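You operate a simulated robot arm through the tools that you are given. There is no shell and no other tool.

The job below is to be done with a simulated two-armed robot. You get a single attempt, and the scene is never put back.

JOB
Plug the grey lead into its socket and switch the amplifier to TAPE.
Fine: volume right down before the plug goes in, back at the half mark after; the amplifier stays on.

The check looks at the end state, three seconds after you hand in, the way a careful person would. Anything else that was tipped, shoved, dropped, spilled or broken makes it a failure.

ROBOT AND FRAMES
Two 7-joint arms with fingered hands on one trunk that stands fixed in place. Base frame: the origin is at the foot of the trunk, x ahead of it, y to its left, z up. Lengths are in mm, angles in degrees, forces in N, time in s.
The left shoulder is at [30, 119, 1019], the right one opposite. With the tool pointing down near the work surface each hand reaches from about 100 to 740 mm from the base axis, measured 20 degrees to its own side. Payload 3.8 kg a hand.
The TCP of each hand is the grasp point between the finger pads, 25 mm short of the fingertips. In the tool frame z runs along the fingers and y along their closing line. The gripper opens to 88 mm; its body begins 29 mm behind the TCP. The gripper is a hand of 4 fingers: y runs from the thumb to the fingers, the wrist lies at [-13, -106, -174] in the tool frame, and closing takes about 1.5 s.
Orientation is told as [roll, pitch, yaw] about the base's x, y, z axes, in that order, counted from this pose: with the fingers straight down and the wrist toward the robot, the tool's x, y and z point along [0, 1, 0], [1, 0, 0] and [0, 0, -1] of the base frame.

CONTROLS
- The arms move only by the tool step_arm. It takes "left_series", "right_series" or both (then of equal length, played together; a hand with none holds still); each is one flat list of numbers, 7 for each row, row after row: the shift along the tool's x, y, z in mm, then the turn, a rotation vector about the tool's x, y, z in degrees, then the finger opening in mm, from 0 to 88. In form: [dx, dy, dz, ax, ay, az, jaw, dx, dy, dz, ax, ay, az, jaw, ...]. A call has 1 to 20 rows; each row is the pose to reach, as a shift and turn from the pose commanded when the call began, along the tool's axes at that moment. Each row takes 0.2 s and may step no farther than 50 mm and 8.6 degrees from the row before; otherwise, or with a gripper value out of range, the whole call is refused. A pose out of reach is approached as far as the arm can. The call stops where the force on the tool passes 40 N (or 10 N more than at its start, if that is more) or the arm is blocked; 0.2 s more then pass. Each finger travels about 153 mm/s and halts on what it meets, pressing with about 26 N; the grip force reading is that of the motor and also rises with nothing between the fingers. The clock runs only during rows and for 0.2 s after the last one: add rows that repeat a pose to give the fingers time. The reply holds the time, the measured pose of the TCP, the force on the tool along the base axes, the opening and the grip force, in the units named above and with some noise, with the torque about the TCP (base axes, N m) and any sound that the robot's microphone picked up.
- Cameras (640 x 400 px; columns grow to the right, rows downward): "scene" is now at [60.3, -40.5, 1567.2]; the picture's right is [-0.40, -0.92, 0.00], its down [-0.74, 0.32, -0.60] and it looks along [0.55, -0.24, -0.80] (base axes); focal length 309 px, centre (320, 200). "left" rides on the left gripper at [-64, -83, -98] in its tool frame; the picture's right is [-0.62, -0.37, 0.69], its down [0.71, -0.63, 0.30] and it looks along [0.32, 0.68, 0.65] (tool axes); focal length 265 px, centre (320, 200). "right" rides on the right gripper at [64, -83, -98] in its tool frame; the picture's right is [-0.62, 0.37, -0.69], its down [-0.71, -0.63, 0.30] and it looks along [-0.32, 0.68, 0.65] (tool axes); focal length 265 px, centre (320, 200).
- snapshot(camera): a new picture of that camera. The clock stands still meanwhile.
- raise_lower(by): moves the trunk up (or, below 0, down) by that many mm; the arms and the scene camera ride with it, the base frame stays. It gives what a move gives, with no picture.
- preshape(shape, hand): the hand has 4 fingers and takes this shape, open, in about a second: jaw (thumb against the fingers, like two jaws); tri (thumb and two fingers); tip (a fingertip pinch); poke (one finger out to press); point (the index stretched); flat (the hand flat); cup (the hand cupped); fist (a fist). The gripper value then closes the fingers along that shape, each until it touches; the sizes above hold for jaw. It gives what a move gives, with no picture.
- pan_tilt(pan, tilt): turns the head with the scene camera to pan (to the left, within 120 degrees either way) and tilt (down, from -29 to 69), counted from straight ahead of the robot. It gives what a move gives.
- locate(camera, pixels): for up to 12 pixels [column, row] of the newest picture of that camera ("zoom" is the newest enlarged one), the place [x, y, z] in the base frame of the surface seen there, good to about 3 mm, but the place of the scene camera against the robot may be out by one fixed shift of up to 25 mm in any direction. The clock stands still meanwhile.
- inspect(camera, box): a new picture of the part [left, top, right, bottom] of that camera's present view, enlarged. The clock stands still meanwhile.
- sign_off(): hands the job in; it is judged then, once.

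Unless the task says otherwise, let go and move clear before handing in.

The tools are called after "Call:" as a command line: name --argument value ..., lists and objects as JSON in quotes. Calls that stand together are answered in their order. step_arm: Moves the arms, as the interface text tells. Its arguments: {"type":"object","properties":{"left_series":{"type":"array"},"right_series":{"type":"array"}},"required":[]} The other tools are called the same way: raise_lower (by) moves the trunk up or down; preshape (shape, hand) gives the hand a shape; pan_tilt (pan, tilt) turns the head that bears the scene camera; snapshot (camera) takes a picture; locate (camera, pixels) gives the place of the surface under pixels of a picture; inspect (camera, box) takes an enlarged picture of a part of a camera's view; sign_off () hands the job in.

At the start:

```text
time: 0.0
left_ee_pos: [568.4, 103.5, 1078.3]
left_orientation: [0.0, 0.0, 0.0]
left_wrist_force: [0.5, 0.3, 0.3]
left_torque: [0.0, 0.0, -0.01]
left_grip_width: 87.7
left_gripper_force: 0.1
left_shape: jaw
right_ee_pos: [453.6, -373.4, 1122.1]
right_orientation: [0.1, 0.1, -0.1]
right_wrist_force: [0.3, 0.0, -0.8]
right_torque: [0.01, 0.01, 0.02]
right_grip_width: 88.0
right_gripper_force: 0.1
right_shape: jaw
trunk travel left (down, up): [-175.0, 415.0]
head pan, tilt (commanded): [-23.7, 53.4]
```

scene: 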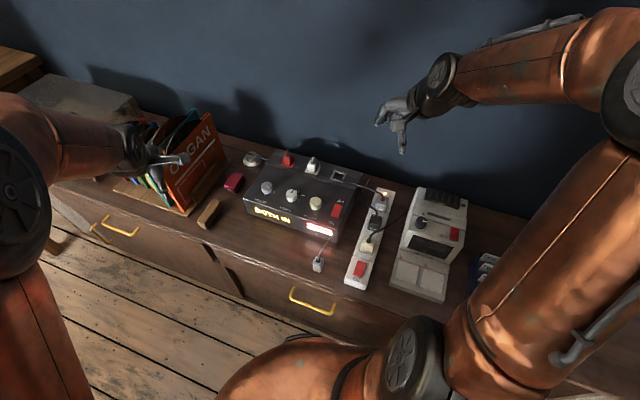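
right: 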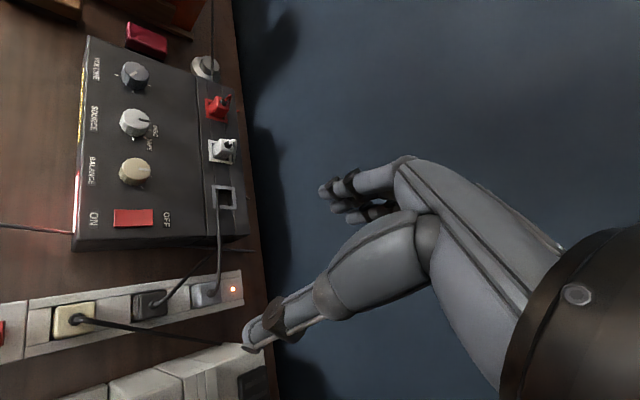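
left: 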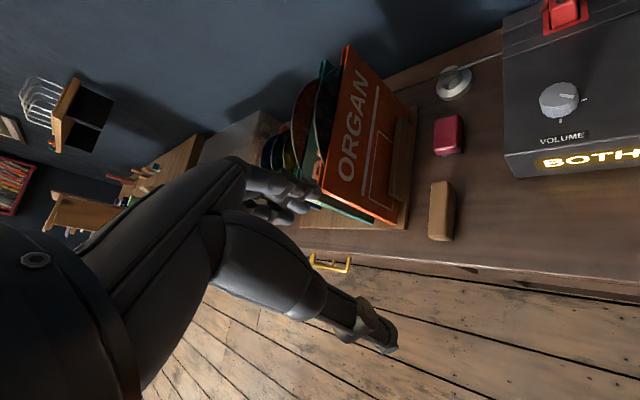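

The pictures show the amplifier with three knobs around (265–315, 190–205), a red rocker, sockets along its back top edge, and a grey plug at about (318, 265) in front of it. I will enlarge those parts before I move.

Call:
inspect --camera "scene" --box '[225, 140, 395, 290]'

Call:
inspect --camera "right" --box '[60, 30, 260, 260]'

Call:
inspect --camera "scene" --box '[290, 220, 350, 290]'

```text
2.67 times, centred on (310, 215) of scene
```

zoom: 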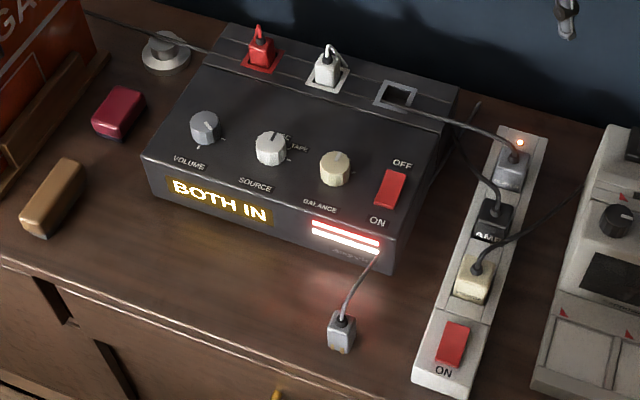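

```text
1.74 times, centred on (160, 145) of right
```

zoom: 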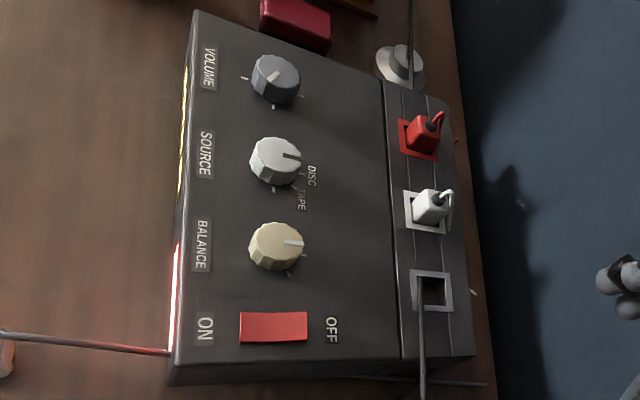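

```text
5.71 times, centred on (320, 255) of scene
```

zoom: 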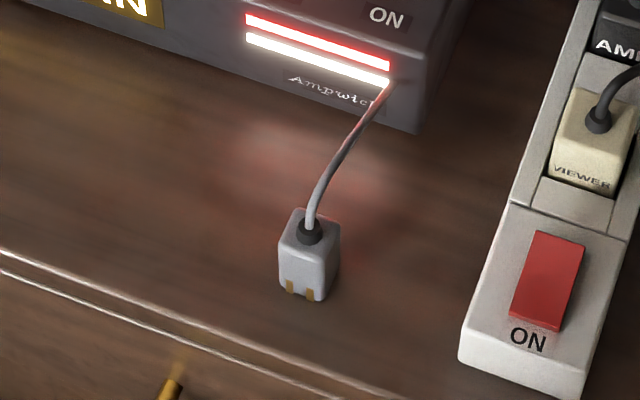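

The grey plug stands upright in front of the amplifier with gold contacts on its front face, and the empty grey-framed socket is at (222, 197) in the right picture. I will locate the main items with the right camera, which isn't subject to the scene-camera shift.

Call:
snapshot --camera "right"

Call:
locate --camera "right" --pixels '[[135, 73], [135, 121], [135, 170], [134, 217], [215, 107], [221, 149], [224, 197], [232, 197], [215, 197], [110, 95], [72, 248], [90, 38]]'

Call:
snapshot --camera "scene"

Call:
locate --camera "scene" --pixels '[[266, 187], [291, 195], [316, 203], [336, 210], [289, 158], [313, 163], [339, 174], [318, 260], [318, 268], [318, 273], [310, 275], [322, 232]]'

```text
taken
```

right: 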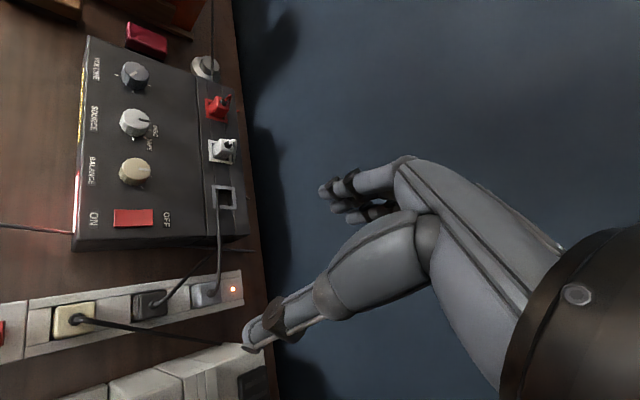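

```text
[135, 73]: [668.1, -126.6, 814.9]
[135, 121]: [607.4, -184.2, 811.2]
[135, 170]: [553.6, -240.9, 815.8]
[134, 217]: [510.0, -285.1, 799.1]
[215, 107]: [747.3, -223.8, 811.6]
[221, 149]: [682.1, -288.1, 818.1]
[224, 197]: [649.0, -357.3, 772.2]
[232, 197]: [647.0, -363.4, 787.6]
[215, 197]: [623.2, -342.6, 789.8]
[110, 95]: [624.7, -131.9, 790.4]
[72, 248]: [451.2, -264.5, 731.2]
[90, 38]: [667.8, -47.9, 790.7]
```

```text
taken
```

scene: 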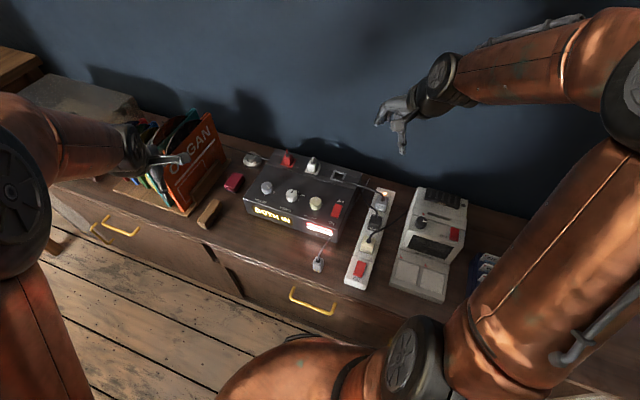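

```text
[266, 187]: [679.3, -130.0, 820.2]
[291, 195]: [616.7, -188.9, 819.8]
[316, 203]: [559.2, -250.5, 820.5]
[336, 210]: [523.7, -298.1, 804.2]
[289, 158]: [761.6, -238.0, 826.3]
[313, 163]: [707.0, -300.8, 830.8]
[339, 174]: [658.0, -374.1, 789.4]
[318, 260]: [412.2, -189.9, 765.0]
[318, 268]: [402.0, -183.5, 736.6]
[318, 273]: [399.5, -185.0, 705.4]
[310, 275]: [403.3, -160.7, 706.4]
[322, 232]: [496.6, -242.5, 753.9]
```

Right-camera points put the volume, source and balance knobs at about (668, -127), (607, -184) and (554, -241), with the socket near (645, -352). The amplifier therefore sits turned about 45°. I will bring the right hand nearer, staying high, for clear views of the knobs.

Call:
step_arm --right_series '[35, 7, 25, 0, 0, 0, 88, 70, 13, 50, 0, 0, 0, 88, 105, 20, 75, 0, 0, 0, 88, 140, 27, 100, 0, 0, 0, 88, 175, 33, 125, 0, 0, 0, 88, 210, 40, 150, 0, 0, 0, 88, 243, 46, 172, 0, 0, 0, 88, 243, 46, 172, 0, 0, 0, 88]'

Call:
snapshot --camera "right"

Call:
snapshot --camera "scene"

```text
time: 1.8
left_ee_pos: [568.2, 102.3, 1078.1]
left_orientation: [0.0, 0.1, 0.1]
left_wrist_force: [0.3, -0.1, -1.1]
left_torque: [0.0, -0.01, -0.01]
left_grip_width: 87.6
left_gripper_force: 0.1
left_shape: jaw
right_ee_pos: [497.7, -126.6, 947.7]
right_orientation: [0.0, 0.0, 0.0]
right_wrist_force: [-0.8, -0.8, 0.1]
right_torque: [-0.01, -0.03, 0.03]
right_grip_width: 87.8
right_gripper_force: 0.2
right_shape: jaw
trunk travel left (down, up): [-175.0, 415.0]
head pan, tilt (commanded): [-23.7, 53.4]
```

```text
taken
```

right: 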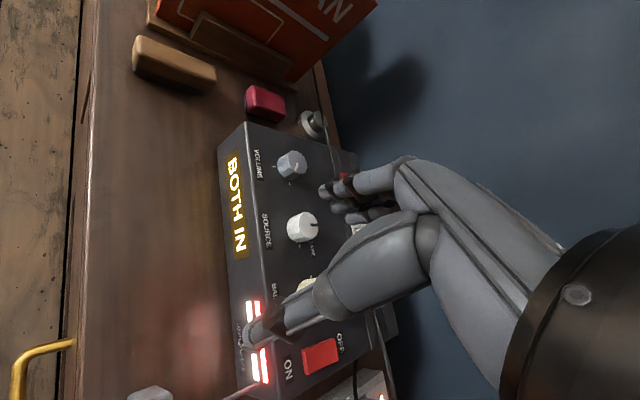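

```text
taken
```

scene: 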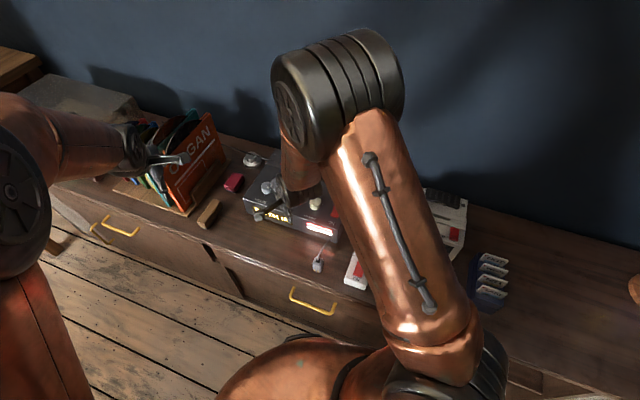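

The hand is at (498, -127, 948), and the volume knob (291, 163) and source knob (302, 227) are visible in the right picture. I will enlarge both knobs to read their pointers and marks.

Call:
inspect --camera "right" --box '[225, 130, 345, 205]'

Call:
inspect --camera "right" --box '[255, 190, 345, 265]'

Call:
locate --camera "right" --pixels '[[291, 160], [302, 225], [320, 355], [310, 120], [252, 130], [270, 165], [240, 300], [150, 395]]'

```text
5.33 times, centred on (285, 168) of right
```

zoom: 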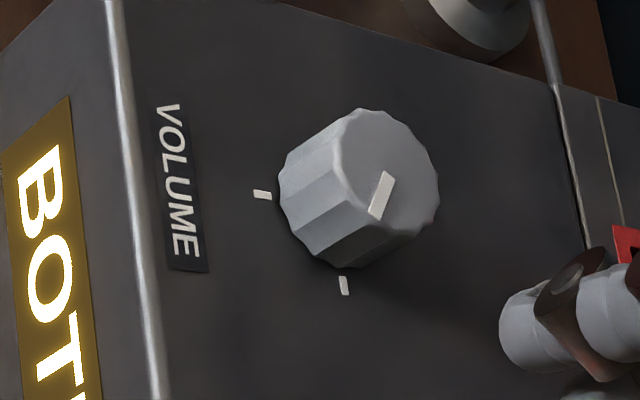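

```text
5.33 times, centred on (300, 228) of right
```

zoom: 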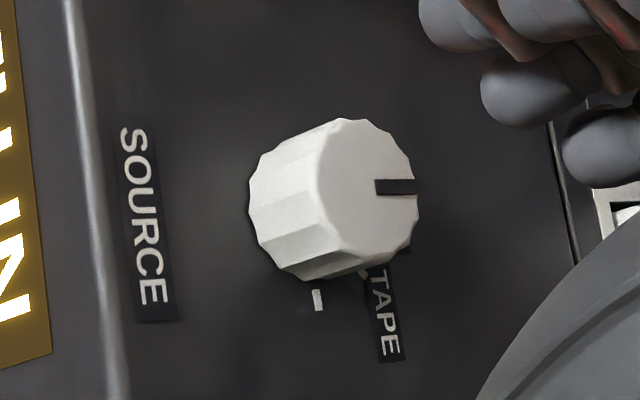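

```text
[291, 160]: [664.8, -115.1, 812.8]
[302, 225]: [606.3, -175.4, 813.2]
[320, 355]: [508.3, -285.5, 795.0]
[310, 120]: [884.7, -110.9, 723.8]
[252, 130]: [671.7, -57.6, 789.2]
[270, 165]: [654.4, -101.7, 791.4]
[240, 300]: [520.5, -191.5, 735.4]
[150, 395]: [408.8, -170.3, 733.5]
```

The volume pointer shows as the white bar at (380, 195) in its enlargement, and the source pointer as the black bar at (395, 187), toward DISC. TAPE is the next mark clockwise. I will move the hand back toward the plug at about (409, -170), which also clears the scene camera's view of the knobs.

Call:
step_arm --right_series '[-26, -33, 17, 0, 0, 0, 88, -52, -66, 35, 0, 0, 0, 88, -78, -98, 52, 0, 0, 0, 88, -105, -131, 70, 0, 0, 0, 88, -131, -164, 87, 0, 0, 0, 88, -131, -164, 87, 0, 0, 0, 88]'

Call:
snapshot --camera "right"

Call:
snapshot --camera "scene"

Call:
inspect --camera "scene" --box '[250, 172, 306, 207]'

```text
time: 3.2
left_ee_pos: [568.4, 103.6, 1076.6]
left_orientation: [-0.1, -0.1, 0.1]
left_wrist_force: [-0.6, 1.4, 0.1]
left_torque: [-0.02, 0.01, -0.01]
left_grip_width: 87.4
left_gripper_force: 0.1
left_shape: jaw
right_ee_pos: [334.1, -258.6, 860.4]
right_orientation: [0.0, 0.0, 0.1]
right_wrist_force: [0.3, -0.8, -0.6]
right_torque: [0.03, -0.04, -0.01]
right_grip_width: 87.7
right_gripper_force: 0.1
right_shape: jaw
trunk travel left (down, up): [-175.0, 415.0]
head pan, tilt (commanded): [-23.7, 53.4]
```

```text
taken
```

right: 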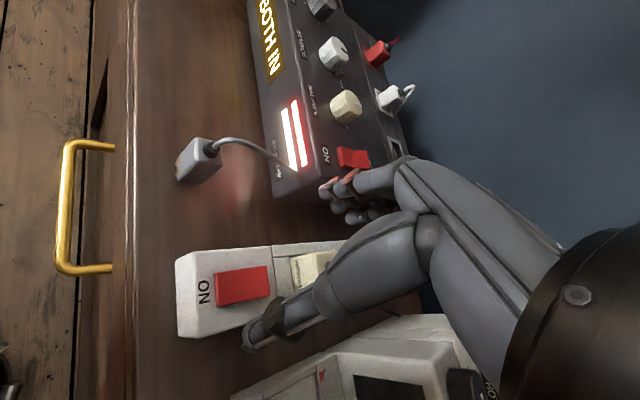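

```text
taken
```

scene: 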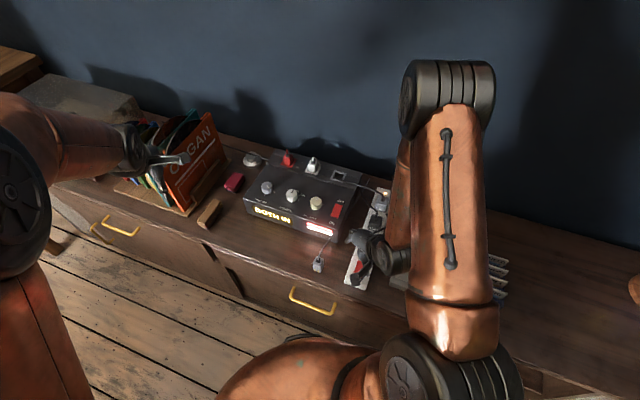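

```text
11.43 times, centred on (278, 190) of scene
```

zoom: 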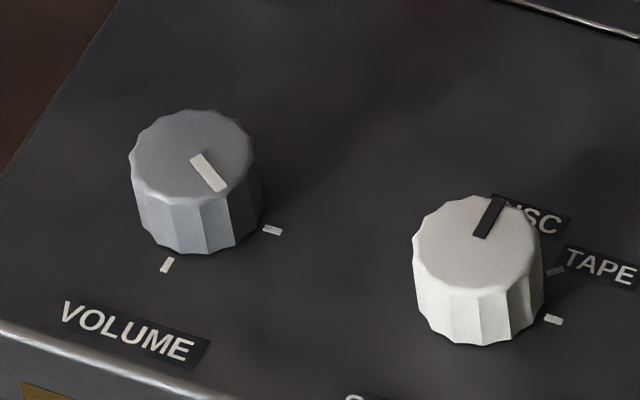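

The scene enlargement shows the volume pointer at (208, 173) between the ticks, and the source pointer at (488, 215) at DISC with TAPE next to it. I will locate these points and enlarge the plug at (200, 160) in the right picture.

Call:
locate --camera "zoom" --pixels '[[197, 158], [220, 188], [167, 265], [272, 230], [192, 150], [497, 200], [480, 235], [476, 240], [556, 270], [553, 320], [540, 215], [600, 265]]'

Call:
inspect --camera "right" --box '[150, 115, 250, 205]'

Call:
inspect --camera "scene" --box '[320, 158, 368, 188]'

```text
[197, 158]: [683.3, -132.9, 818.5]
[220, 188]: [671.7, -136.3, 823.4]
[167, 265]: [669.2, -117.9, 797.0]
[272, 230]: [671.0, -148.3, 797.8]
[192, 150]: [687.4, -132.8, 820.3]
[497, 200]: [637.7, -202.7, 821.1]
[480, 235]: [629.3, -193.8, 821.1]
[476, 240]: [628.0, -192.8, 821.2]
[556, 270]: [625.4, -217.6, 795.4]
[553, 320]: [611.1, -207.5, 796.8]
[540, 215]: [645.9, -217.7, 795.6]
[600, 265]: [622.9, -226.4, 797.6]
```

```text
4.44 times, centred on (200, 160) of right
```

zoom: 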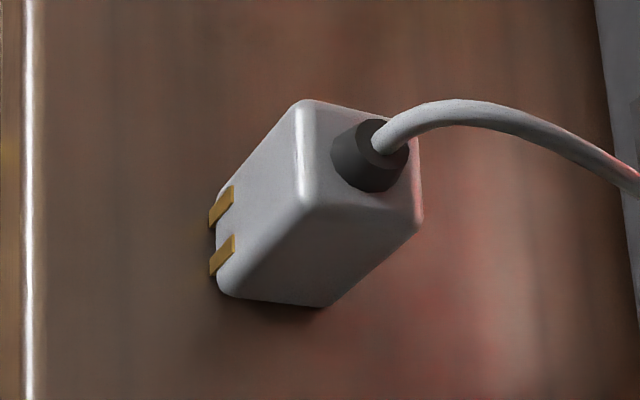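

```text
13.33 times, centred on (344, 173) of scene
```

zoom: 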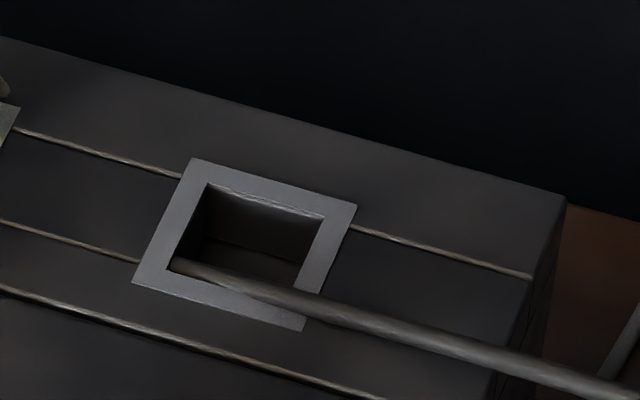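

The plug is a box with its cord out of the top and two gold contacts low on one side. A dark cable also crosses the front edge of the grey socket at (175, 265) in the enlargement. I need to know where that cable runs, so I will enlarge along its path.

Call:
inspect --camera "scene" --box '[326, 164, 350, 184]'

Call:
inspect --camera "scene" --box '[235, 140, 335, 190]'

Call:
inspect --camera "scene" --box '[335, 165, 400, 215]'

```text
16.00 times, centred on (338, 174) of scene
```

zoom: 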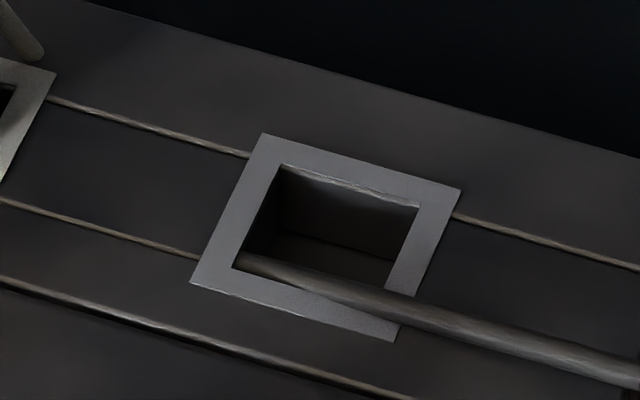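

```text
6.40 times, centred on (285, 165) of scene
```

zoom: 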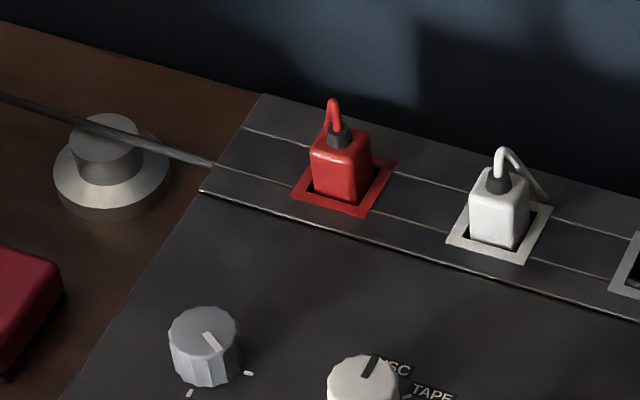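

```text
8.00 times, centred on (368, 190) of scene
```

zoom: 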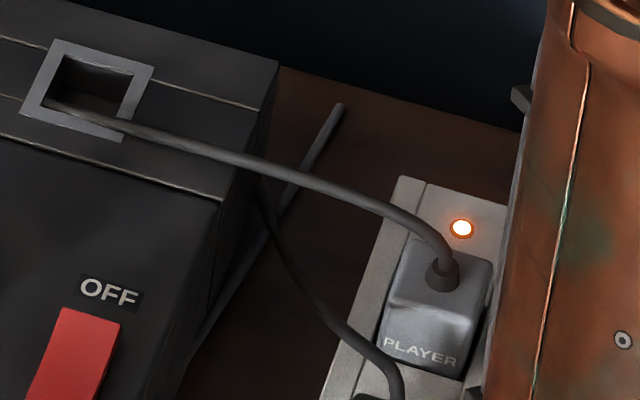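

The dark PLAYER cable arcs from the power strip, passes into the amplifier at the grey socket's front edge, and comes out again on the far left. I will put the right camera almost straight over the volume and source knobs so that no tick is hidden behind them.

Call:
step_arm --right_series '[4, 39, -20, 0, 0, 0, 88, 9, 77, -41, 0, 0, 0, 88, 13, 116, -61, 0, 0, 0, 88, 18, 155, -81, 0, 0, 0, 88, 22, 193, -101, 0, 0, 0, 88, 26, 232, -122, 0, 0, 0, 88, 31, 270, -142, 0, 0, 0, 88, 35, 309, -162, 0, 0, 0, 88, 35, 309, -162, 0, 0, 0, 88]'

Call:
snapshot --camera "right"

Call:
inspect --camera "right" --box '[90, 170, 162, 230]'

Call:
inspect --camera "right" --box '[84, 255, 164, 325]'

```text
time: 5.2
left_ee_pos: [568.4, 102.6, 1076.7]
left_orientation: [0.0, -0.1, 0.0]
left_wrist_force: [-0.2, 0.7, -0.3]
left_torque: [0.0, 0.0, 0.01]
left_grip_width: 87.8
left_gripper_force: 0.0
left_shape: jaw
right_ee_pos: [644.0, -226.2, 1019.1]
right_orientation: [0.0, 0.0, 0.0]
right_wrist_force: [-0.1, -0.4, -0.6]
right_torque: [-0.01, 0.0, 0.04]
right_grip_width: 87.9
right_gripper_force: 0.2
right_shape: jaw
trunk travel left (down, up): [-175.0, 415.0]
head pan, tilt (commanded): [-23.7, 53.4]
```

```text
taken
```

right: 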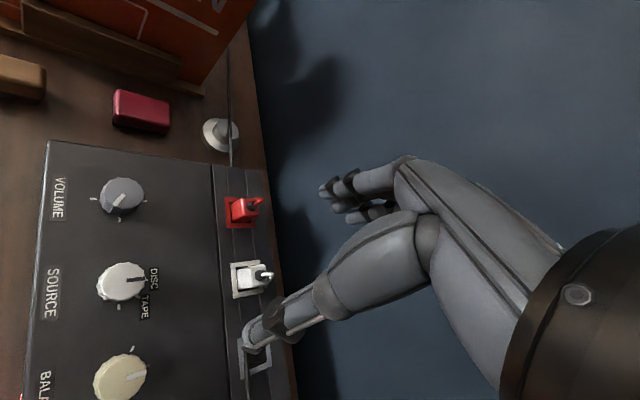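

```text
6.67 times, centred on (126, 200) of right
```

zoom: 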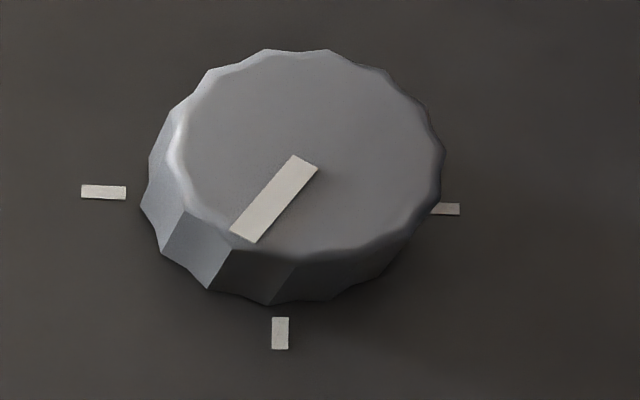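

```text
5.71 times, centred on (124, 290) of right
```

zoom: 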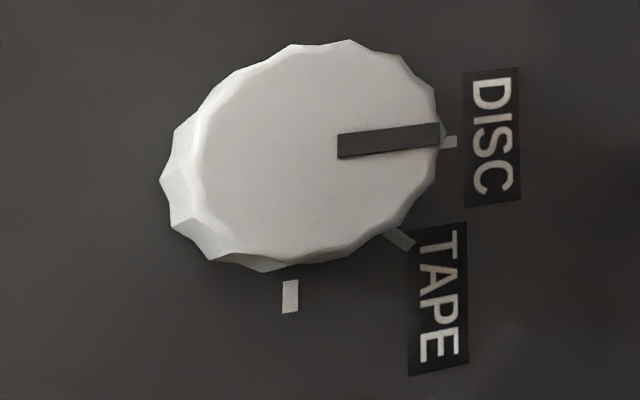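

The near-overhead view shows volume ticks at the front (103, 192), right (280, 333) and back (445, 209), with the pointer between right and front. Source has DISC at the back, TAPE 45° clockwise and a third mark at 90°. Next I will shift the hand right to look down into the grey socket.

Call:
step_arm --right_series '[-40, 0, 0, 0, 0, 0, 88, -80, 0, 0, 0, 0, 0, 88, -120, 0, 0, 0, 0, 0, 88, -120, 0, 0, 0, 0, 0, 88]'

Call:
snapshot --camera "right"

Call:
inspect --camera "right" --box '[130, 140, 250, 215]'

Call:
inspect --camera "right" --box '[140, 240, 236, 300]'

```text
time: 6.2
left_ee_pos: [567.8, 103.0, 1077.3]
left_orientation: [0.1, 0.0, 0.0]
left_wrist_force: [-0.2, -0.1, -0.4]
left_torque: [-0.06, -0.02, 0.0]
left_grip_width: 87.6
left_gripper_force: 0.0
left_shape: jaw
right_ee_pos: [645.7, -346.2, 1019.9]
right_orientation: [0.0, 0.0, 0.1]
right_wrist_force: [-0.3, -0.8, -0.3]
right_torque: [0.0, 0.01, 0.01]
right_grip_width: 87.9
right_gripper_force: 0.0
right_shape: jaw
trunk travel left (down, up): [-175.0, 415.0]
head pan, tilt (commanded): [-23.7, 53.4]
```

```text
taken
```

right: 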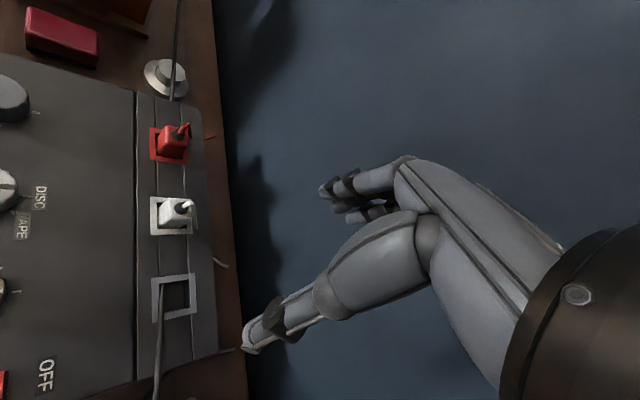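

```text
5.33 times, centred on (190, 178) of right
```

zoom: 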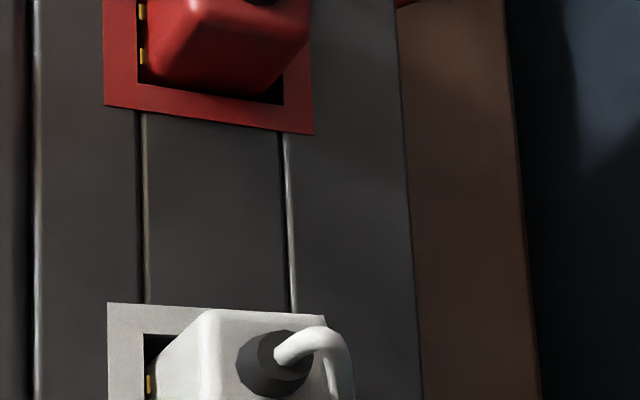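

```text
6.67 times, centred on (188, 270) of right
```

zoom: 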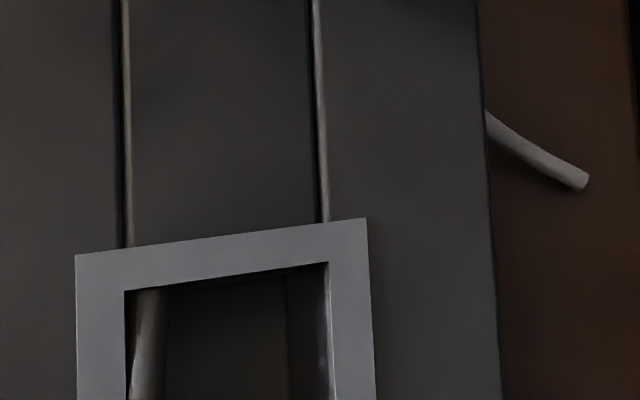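

The red plug at (143, 35) and the white plug at (148, 385) in the enlargement both show gold contacts toward the amplifier's front. I will look closely at the grey socket at (175, 297) and take its corner positions.

Call:
inspect --camera "right" --box '[144, 265, 208, 325]'

Call:
locate --camera "right" --pixels '[[152, 279], [194, 274], [199, 314], [153, 320], [173, 205], [173, 140], [136, 200], [136, 350], [215, 300], [187, 311], [158, 306], [180, 290]]'

Call:
inspect --camera "right" --box '[140, 115, 210, 165]'

```text
6.67 times, centred on (176, 295) of right
```

zoom: 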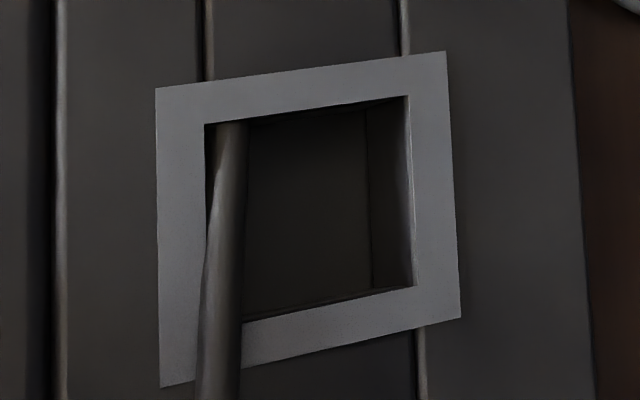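

```text
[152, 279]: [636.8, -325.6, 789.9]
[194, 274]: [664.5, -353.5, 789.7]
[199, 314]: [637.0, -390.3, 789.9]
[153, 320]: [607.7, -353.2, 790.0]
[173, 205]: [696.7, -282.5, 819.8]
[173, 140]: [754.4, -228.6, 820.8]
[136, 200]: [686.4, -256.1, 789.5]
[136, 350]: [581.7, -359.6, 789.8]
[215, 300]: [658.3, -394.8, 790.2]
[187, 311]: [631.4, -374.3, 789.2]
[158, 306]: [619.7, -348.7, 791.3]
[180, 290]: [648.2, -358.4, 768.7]
```

```text
8.00 times, centred on (175, 140) of right
```

zoom: 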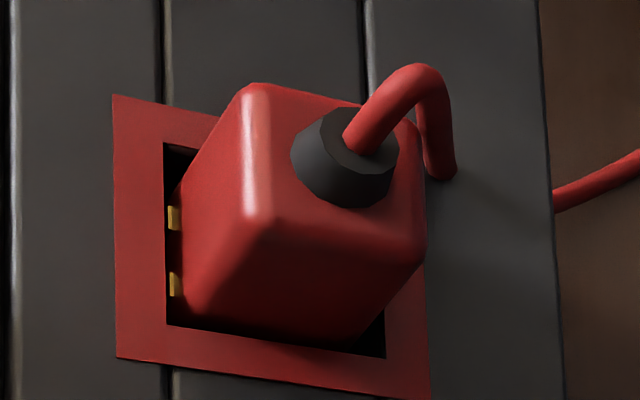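

The grey socket's frame corners give a centre near (636.5, -355.5) with the amplifier top at z 790 and an opening about 30 mm square. The red plug's contacts face the front. I will take a baseline of the front panel's light bars and measure the plug and table from the scene view.

Call:
inspect --camera "scene" --box '[240, 200, 350, 260]'

Call:
inspect --camera "scene" --box '[302, 246, 334, 280]'

Call:
locate --camera "zoom" --pixels '[[320, 200], [200, 380], [440, 380], [320, 260], [250, 200], [390, 200], [320, 150], [320, 320]]'

```text
5.82 times, centred on (295, 230) of scene
```

zoom: 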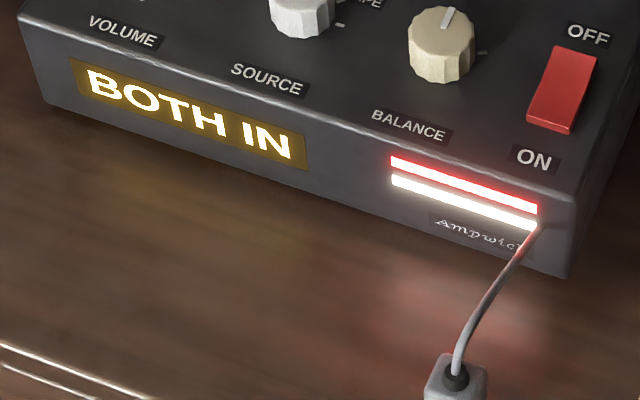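

```text
11.76 times, centred on (318, 263) of scene
```

zoom: 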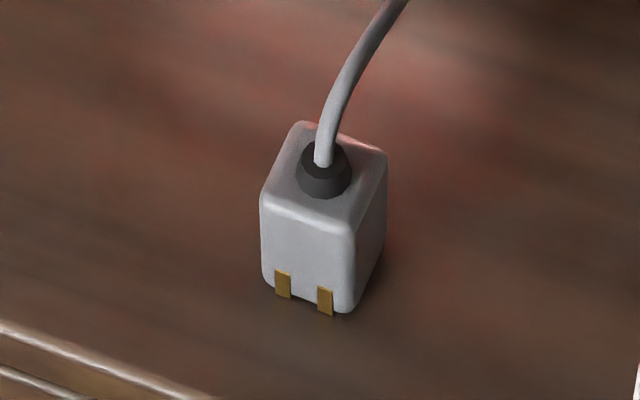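

```text
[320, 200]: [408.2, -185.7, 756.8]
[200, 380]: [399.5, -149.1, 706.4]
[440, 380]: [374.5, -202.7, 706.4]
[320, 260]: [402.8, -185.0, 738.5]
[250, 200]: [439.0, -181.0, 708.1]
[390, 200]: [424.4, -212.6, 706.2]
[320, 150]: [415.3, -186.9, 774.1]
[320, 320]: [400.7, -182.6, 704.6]
```

The light bars are long and bright, plausibly reflecting the present volume. The plug stands about 50 mm tall with the contacts on the face toward the table's front edge. I will locate its corners to get its turn.

Call:
locate --camera "zoom" --pixels '[[268, 240], [345, 265], [268, 280], [348, 305], [270, 205], [348, 226], [302, 128], [380, 156], [380, 200], [360, 280], [290, 165], [360, 190]]'

Call:
step_arm --right_series '[20, -40, 20, 0, 0, 0, 88, 40, -80, 40, 0, 0, 0, 88, 60, -120, 60, 0, 0, 0, 88, 80, -160, 80, 0, 0, 0, 88, 100, -200, 100, 0, 0, 0, 88, 120, -240, 120, 0, 0, 0, 88, 128, -276, 130, 0, 0, 0, 88, 128, -276, 130, 0, 0, 0, 88]'

Call:
snapshot --camera "right"

```text
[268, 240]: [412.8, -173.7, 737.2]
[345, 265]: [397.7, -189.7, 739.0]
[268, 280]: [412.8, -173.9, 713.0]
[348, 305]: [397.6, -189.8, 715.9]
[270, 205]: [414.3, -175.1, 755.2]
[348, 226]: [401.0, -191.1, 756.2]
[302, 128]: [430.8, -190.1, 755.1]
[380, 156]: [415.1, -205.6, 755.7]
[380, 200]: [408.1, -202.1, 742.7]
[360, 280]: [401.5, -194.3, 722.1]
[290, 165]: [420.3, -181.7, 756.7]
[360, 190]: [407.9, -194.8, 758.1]
```

```text
time: 8.0
left_ee_pos: [568.1, 103.7, 1076.9]
left_orientation: [0.0, 0.0, 0.1]
left_wrist_force: [0.9, 0.8, -0.4]
left_torque: [-0.01, 0.01, -0.01]
left_grip_width: 87.4
left_gripper_force: 0.1
left_shape: jaw
right_ee_pos: [367.8, -219.6, 896.5]
right_orientation: [0.0, 0.0, 0.1]
right_wrist_force: [-0.3, -0.8, -0.4]
right_torque: [-0.03, 0.02, 0.01]
right_grip_width: 87.8
right_gripper_force: 0.0
right_shape: jaw
trunk travel left (down, up): [-175.0, 415.0]
head pan, tilt (commanded): [-23.7, 53.4]
```

```text
taken
```

right: 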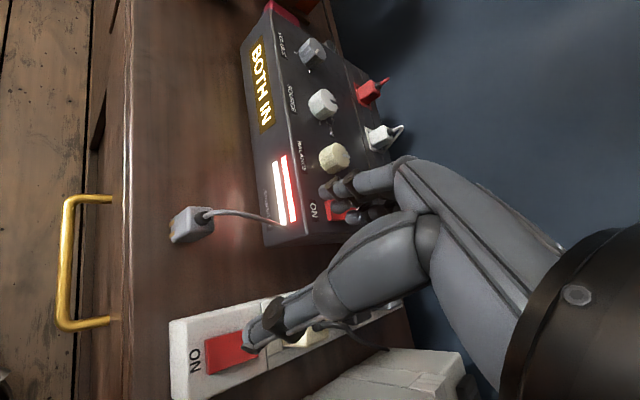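

The scene corners show the plug already turned to match the amplifier, with its contact face toward the front, and about 26 mm square. I will measure it now with the right camera, at (190, 225) in its picture.

Call:
inspect --camera "right" --box '[160, 200, 224, 250]'

```text
8.00 times, centred on (192, 225) of right
```

zoom: 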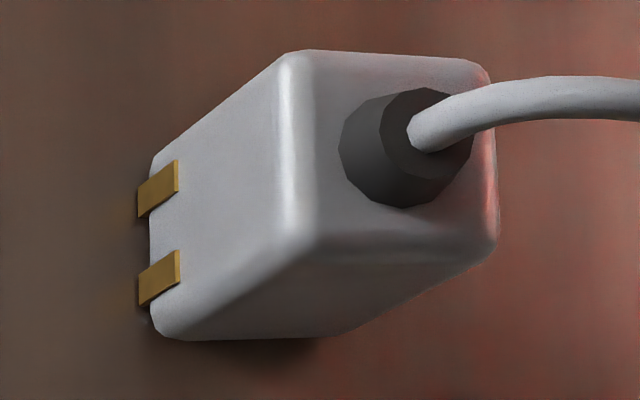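

Call:
locate --camera "zoom" --pixels '[[305, 65], [310, 225], [480, 75], [485, 235], [325, 130], [485, 140], [220, 160], [230, 260], [340, 300], [100, 100], [200, 375], [405, 215]]'

```text
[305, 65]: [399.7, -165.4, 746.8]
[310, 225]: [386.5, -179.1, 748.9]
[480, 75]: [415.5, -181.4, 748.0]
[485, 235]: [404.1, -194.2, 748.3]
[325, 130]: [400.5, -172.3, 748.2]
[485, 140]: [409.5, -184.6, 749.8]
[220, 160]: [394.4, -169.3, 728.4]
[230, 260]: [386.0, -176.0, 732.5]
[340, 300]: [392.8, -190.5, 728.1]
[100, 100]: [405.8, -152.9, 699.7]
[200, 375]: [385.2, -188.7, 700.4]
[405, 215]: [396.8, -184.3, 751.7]
```

The right camera places the plug's centre at about (401, -180), with its top at z 749, the table at z 700 and its sides aligned with the amplifier. I will return above the knobs and fix their centres from the ticks.

Call:
step_arm --right_series '[-1, 40, -18, 0, 0, 0, 88, -2, 80, -36, 0, 0, 0, 88, -3, 120, -54, 0, 0, 0, 88, -4, 160, -72, 0, 0, 0, 88, -5, 200, -90, 0, 0, 0, 88, -6, 240, -108, 0, 0, 0, 88, -7, 276, -123, 0, 0, 0, 88, -7, 276, -123, 0, 0, 0, 88]'

Call:
inspect --camera "right" --box '[90, 170, 162, 230]'

Call:
locate --camera "zoom" --pixels '[[103, 192], [455, 210], [280, 333], [300, 160], [245, 235], [180, 160], [435, 160], [300, 60], [310, 240]]'

```text
time: 9.8
left_ee_pos: [568.8, 102.0, 1077.5]
left_orientation: [0.0, 0.0, 0.0]
left_wrist_force: [-0.7, -0.3, -0.6]
left_torque: [0.02, -0.02, -0.03]
left_grip_width: 87.7
left_gripper_force: 0.0
left_shape: jaw
right_ee_pos: [644.9, -226.3, 1019.6]
right_orientation: [0.1, 0.1, 0.0]
right_wrist_force: [0.5, 0.2, -0.1]
right_torque: [-0.04, 0.0, -0.02]
right_grip_width: 87.6
right_gripper_force: 0.0
right_shape: jaw
trunk travel left (down, up): [-175.0, 415.0]
head pan, tilt (commanded): [-23.7, 53.4]
```

```text
6.67 times, centred on (126, 200) of right
```

zoom: 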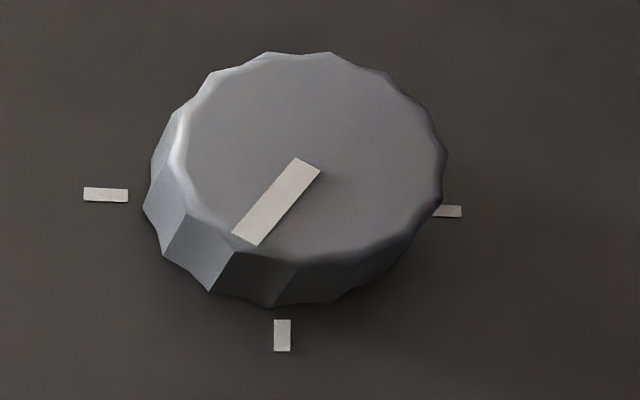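

```text
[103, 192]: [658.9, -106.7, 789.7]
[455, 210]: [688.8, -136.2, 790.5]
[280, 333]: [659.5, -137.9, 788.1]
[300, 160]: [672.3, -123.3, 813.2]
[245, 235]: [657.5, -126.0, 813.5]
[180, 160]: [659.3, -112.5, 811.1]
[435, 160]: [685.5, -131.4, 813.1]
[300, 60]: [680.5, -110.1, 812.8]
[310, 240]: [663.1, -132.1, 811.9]
```

The front and back ticks put the volume knob's centre at about (674, -121.5) with its top at z 813, and the pointer sits about 120° clockwise from the back tick. I will do the same for the source knob.

Call:
inspect --camera "right" --box '[84, 255, 164, 325]'

Call:
locate --camera "zoom" --pixels '[[450, 142], [400, 240], [292, 297], [340, 146], [438, 133], [205, 160], [435, 175], [340, 50], [330, 255]]'

Call:
inspect --camera "scene" --box '[140, 60, 420, 240]'

```text
5.71 times, centred on (124, 290) of right
```

zoom: 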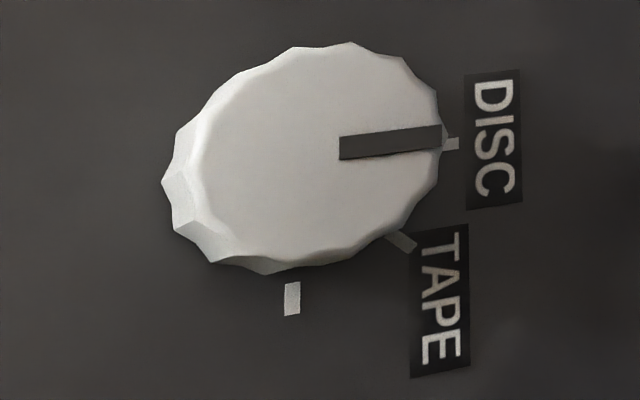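

```text
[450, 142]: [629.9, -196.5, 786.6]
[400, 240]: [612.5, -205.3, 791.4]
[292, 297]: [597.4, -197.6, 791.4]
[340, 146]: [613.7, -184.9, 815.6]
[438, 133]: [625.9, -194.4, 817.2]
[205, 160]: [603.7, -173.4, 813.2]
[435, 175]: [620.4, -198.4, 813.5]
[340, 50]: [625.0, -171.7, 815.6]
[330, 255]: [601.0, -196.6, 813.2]
```

```text
2.22 times, centred on (280, 150) of scene
```

zoom: 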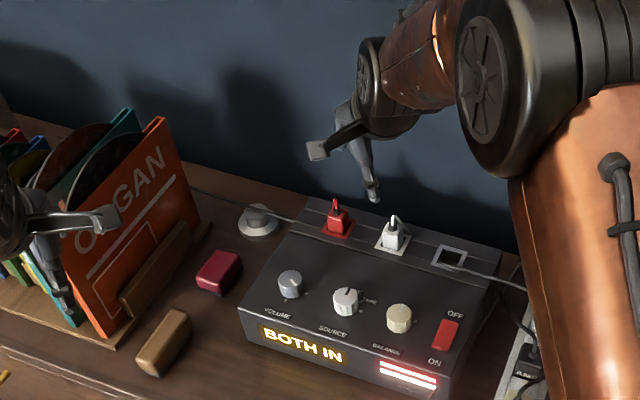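

The source knob's centre works out at about (613, -182). Before gripping anything I want to see the right hand's finger layout, so I will enlarge it in the scene view.

Call:
inspect --camera "scene" --box '[265, 80, 345, 150]'

Call:
inspect --camera "right" --box '[220, 130, 460, 370]'

Call:
locate --camera "right" --pixels '[[250, 340], [325, 188], [340, 207], [350, 217], [275, 320], [300, 310], [340, 280], [400, 165], [380, 185], [360, 205], [420, 250], [500, 300]]'

```text
5.71 times, centred on (305, 115) of scene
```

zoom: 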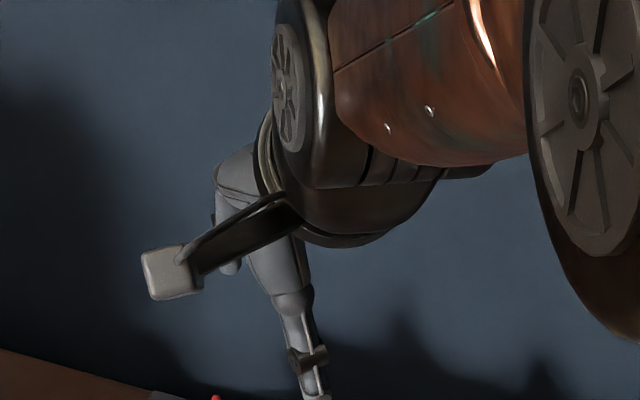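

```text
1.67 times, centred on (340, 250) of right
```

zoom: 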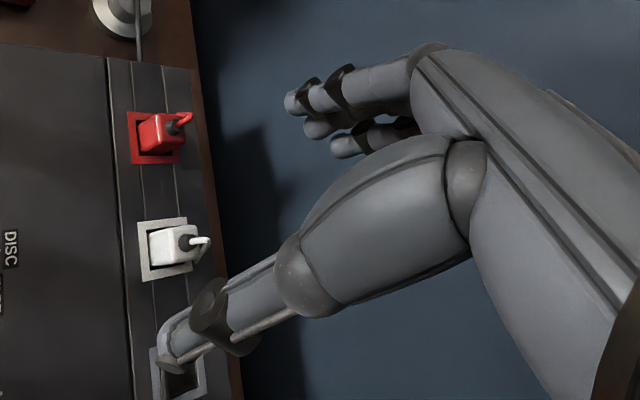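

```text
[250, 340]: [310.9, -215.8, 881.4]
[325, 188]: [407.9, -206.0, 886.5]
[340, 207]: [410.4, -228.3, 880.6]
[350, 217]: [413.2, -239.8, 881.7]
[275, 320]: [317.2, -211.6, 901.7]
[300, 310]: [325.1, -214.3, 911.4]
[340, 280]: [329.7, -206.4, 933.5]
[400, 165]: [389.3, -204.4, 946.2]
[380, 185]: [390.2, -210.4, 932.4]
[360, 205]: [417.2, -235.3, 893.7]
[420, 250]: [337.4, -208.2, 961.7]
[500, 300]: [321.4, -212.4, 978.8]
```

The fingers sit near +43 mm and the thumb near -50 mm along tool y, each about 15 mm thick, so a 60 mm opening clears the neighbouring knob. I will go above the volume knob turned to yaw -45 at z 900, to check the reach.

Call:
step_arm --right_series '[17.5, 4.9, 20, 0, 0, 7.5, 80, 35, 9.7, 40, 0, 0, 15, 75, 52.5, 14.5, 60, 0, 0, 22.5, 70, 70, 19.4, 80, 0, 0, 30, 65, 87.5, 24.2, 100, 0, 0, 37.5, 60, 104.8, 29, 119.6, 0, 0, 45, 60, 104.8, 29, 119.6, 0, 0, 45, 60]'

Call:
inspect --camera "scene" --box '[180, 80, 400, 240]'

Call:
snapshot --camera "right"

```text
time: 11.4
left_ee_pos: [567.6, 102.8, 1077.5]
left_orientation: [0.0, -0.1, 0.1]
left_wrist_force: [-0.4, -0.9, -0.2]
left_torque: [0.01, -0.01, -0.01]
left_grip_width: 87.4
left_gripper_force: 0.0
left_shape: jaw
right_ee_pos: [674.9, -118.6, 900.7]
right_orientation: [0.0, 0.0, -45.1]
right_wrist_force: [0.1, -0.6, 0.1]
right_torque: [0.0, -0.01, 0.02]
right_grip_width: 60.3
right_gripper_force: 0.0
right_shape: jaw
trunk travel left (down, up): [-175.0, 415.0]
head pan, tilt (commanded): [-23.7, 53.4]
```

```text
2.50 times, centred on (290, 160) of scene
```

zoom: 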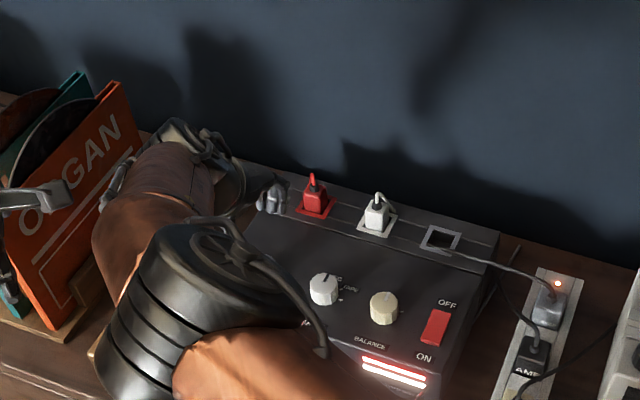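

```text
taken
```

right: 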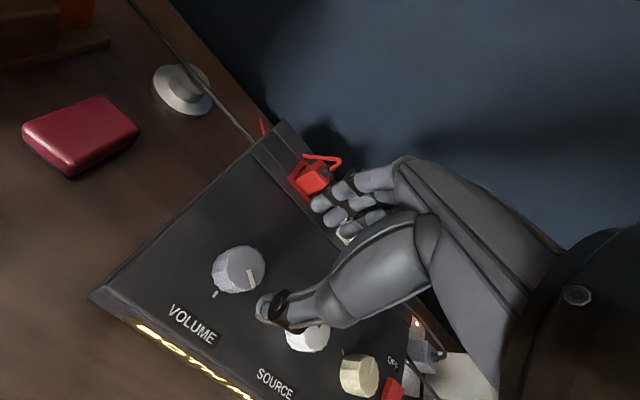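

At yaw -45 the forearm comes close to the record rack, so I prefer the other side. I will swing the hand in the air from -45 through 0 to +55 above the knob to test the reach there.

Call:
step_arm --right_series '[0, 0, 0, 0, 0, -8, 60, 0, 0, 0, 0, 0, -16, 60, 0, 0, 0, 0, 0, -24, 60, 0, 0, 0, 0, 0, -32, 60, 0, 0, 0, 0, 0, -40, 60, 0, 0, 0, 0, 0, -48, 60, 0, 0, 0, 0, 0, -56, 60, 0, 0, 0, 0, 0, -64, 60, 0, 0, 0, 0, 0, -72, 60, 0, 0, 0, 0, 0, -80, 60, 0, 0, 0, 0, 0, -88, 60, 0, 0, 0, 0, 0, -96, 60, 0, 0, 0, 0, 0, -100, 60, 0, 0, 0, 0, 0, -100, 60]'

Call:
snapshot --camera "right"

Call:
inspect --camera "scene" --box '[180, 80, 400, 240]'

```text
time: 14.4
left_ee_pos: [568.7, 104.3, 1078.0]
left_orientation: [-0.1, 0.0, 0.0]
left_wrist_force: [-0.2, -0.1, -1.2]
left_torque: [-0.01, 0.02, 0.0]
left_grip_width: 87.4
left_gripper_force: 0.0
left_shape: jaw
right_ee_pos: [673.1, -118.8, 899.2]
right_orientation: [-0.1, 0.0, 55.2]
right_wrist_force: [0.1, 0.0, -0.7]
right_torque: [-0.03, 0.01, 0.03]
right_grip_width: 60.0
right_gripper_force: 0.0
right_shape: jaw
trunk travel left (down, up): [-175.0, 415.0]
head pan, tilt (commanded): [-23.7, 53.4]
```

```text
taken
```

right: 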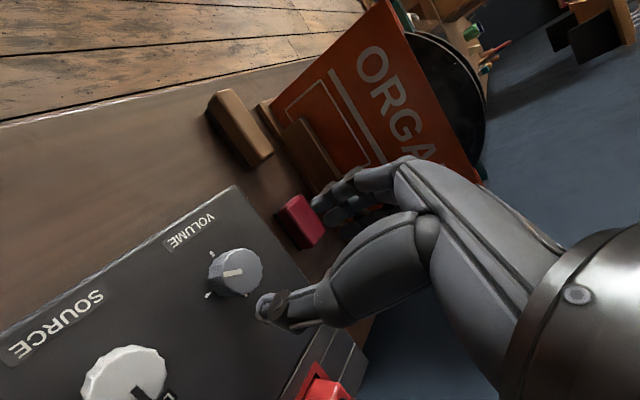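

```text
2.50 times, centred on (290, 160) of scene
```

zoom: 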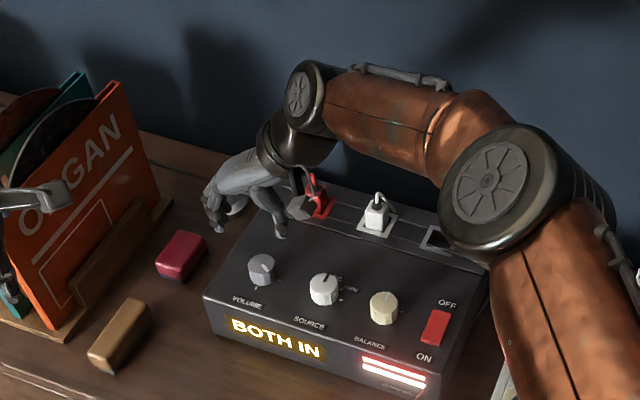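

Yaw +55 is reachable, and this view shows all three volume ticks. I will re-measure the knob centre at this closer range.

Call:
inspect --camera "right" --box '[190, 230, 280, 310]'

```text
5.00 times, centred on (235, 270) of right
```

zoom: 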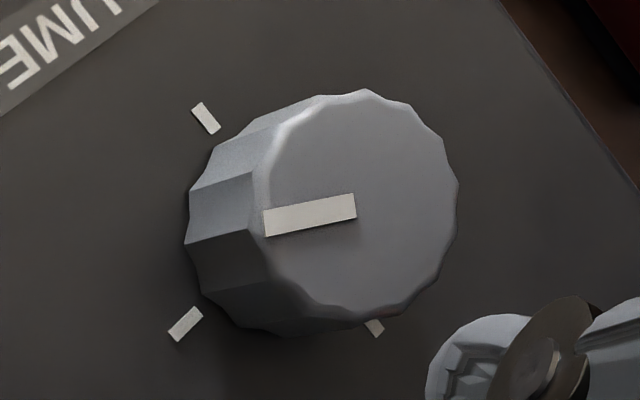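

Call:
locate --camera "zoom" --pixels '[[206, 118], [185, 324], [375, 328], [355, 206], [268, 222], [440, 150], [330, 110], [330, 300], [400, 290]]'

```text
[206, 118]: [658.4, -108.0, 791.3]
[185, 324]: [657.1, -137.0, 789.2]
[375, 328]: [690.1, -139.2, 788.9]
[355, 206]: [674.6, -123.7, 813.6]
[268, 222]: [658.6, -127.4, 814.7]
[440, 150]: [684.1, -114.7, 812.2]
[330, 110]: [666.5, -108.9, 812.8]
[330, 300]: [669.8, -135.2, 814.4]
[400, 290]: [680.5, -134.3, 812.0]
```

The closer measurement gives a knob centre of (674, -122.5), with the pointer about 122° clockwise of the back tick. I will turn the hand to yaw -10 over the knob, correct the 4 mm offset, and then come down with the jaws at 60 mm.

Call:
step_arm --right_series '[-2.4, -2.9, 0, 0, 0, 8, 60, -2.4, -2.9, 0, 0, 0, 16, 60, -2.4, -2.9, 0, 0, 0, 24, 60, -2.4, -2.9, 0, 0, 0, 32, 60, -2.4, -2.9, 10, 0, 0, 40, 60, -2.4, -2.9, 20, 0, 0, 48, 60, -2.4, -2.9, 30, 0, 0, 56, 60, -2.4, -2.9, 40, 0, 0, 65, 60, -2.4, -2.9, 45, 0, 0, 65, 60, -2.4, -2.9, 45, 0, 0, 65, 60]'

Call:
inspect --camera "scene" --box '[200, 120, 360, 240]'

Call:
snapshot --camera "right"

```text
refused: row 8 steps farther than a row can; nothing moved
```

```text
3.33 times, centred on (280, 180) of scene
```

zoom: 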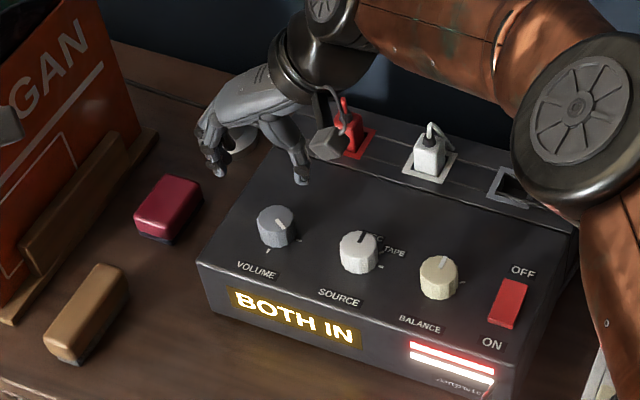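

```text
taken
```

right: 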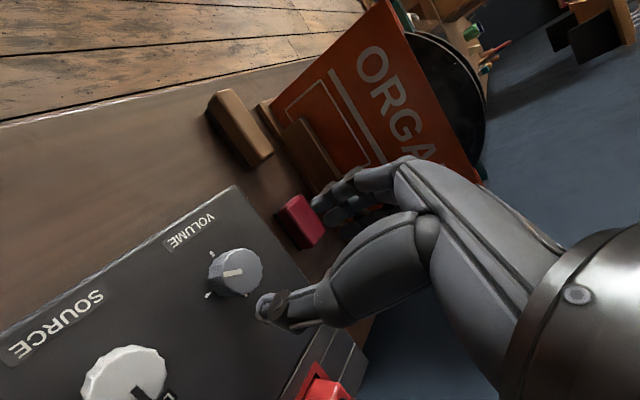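

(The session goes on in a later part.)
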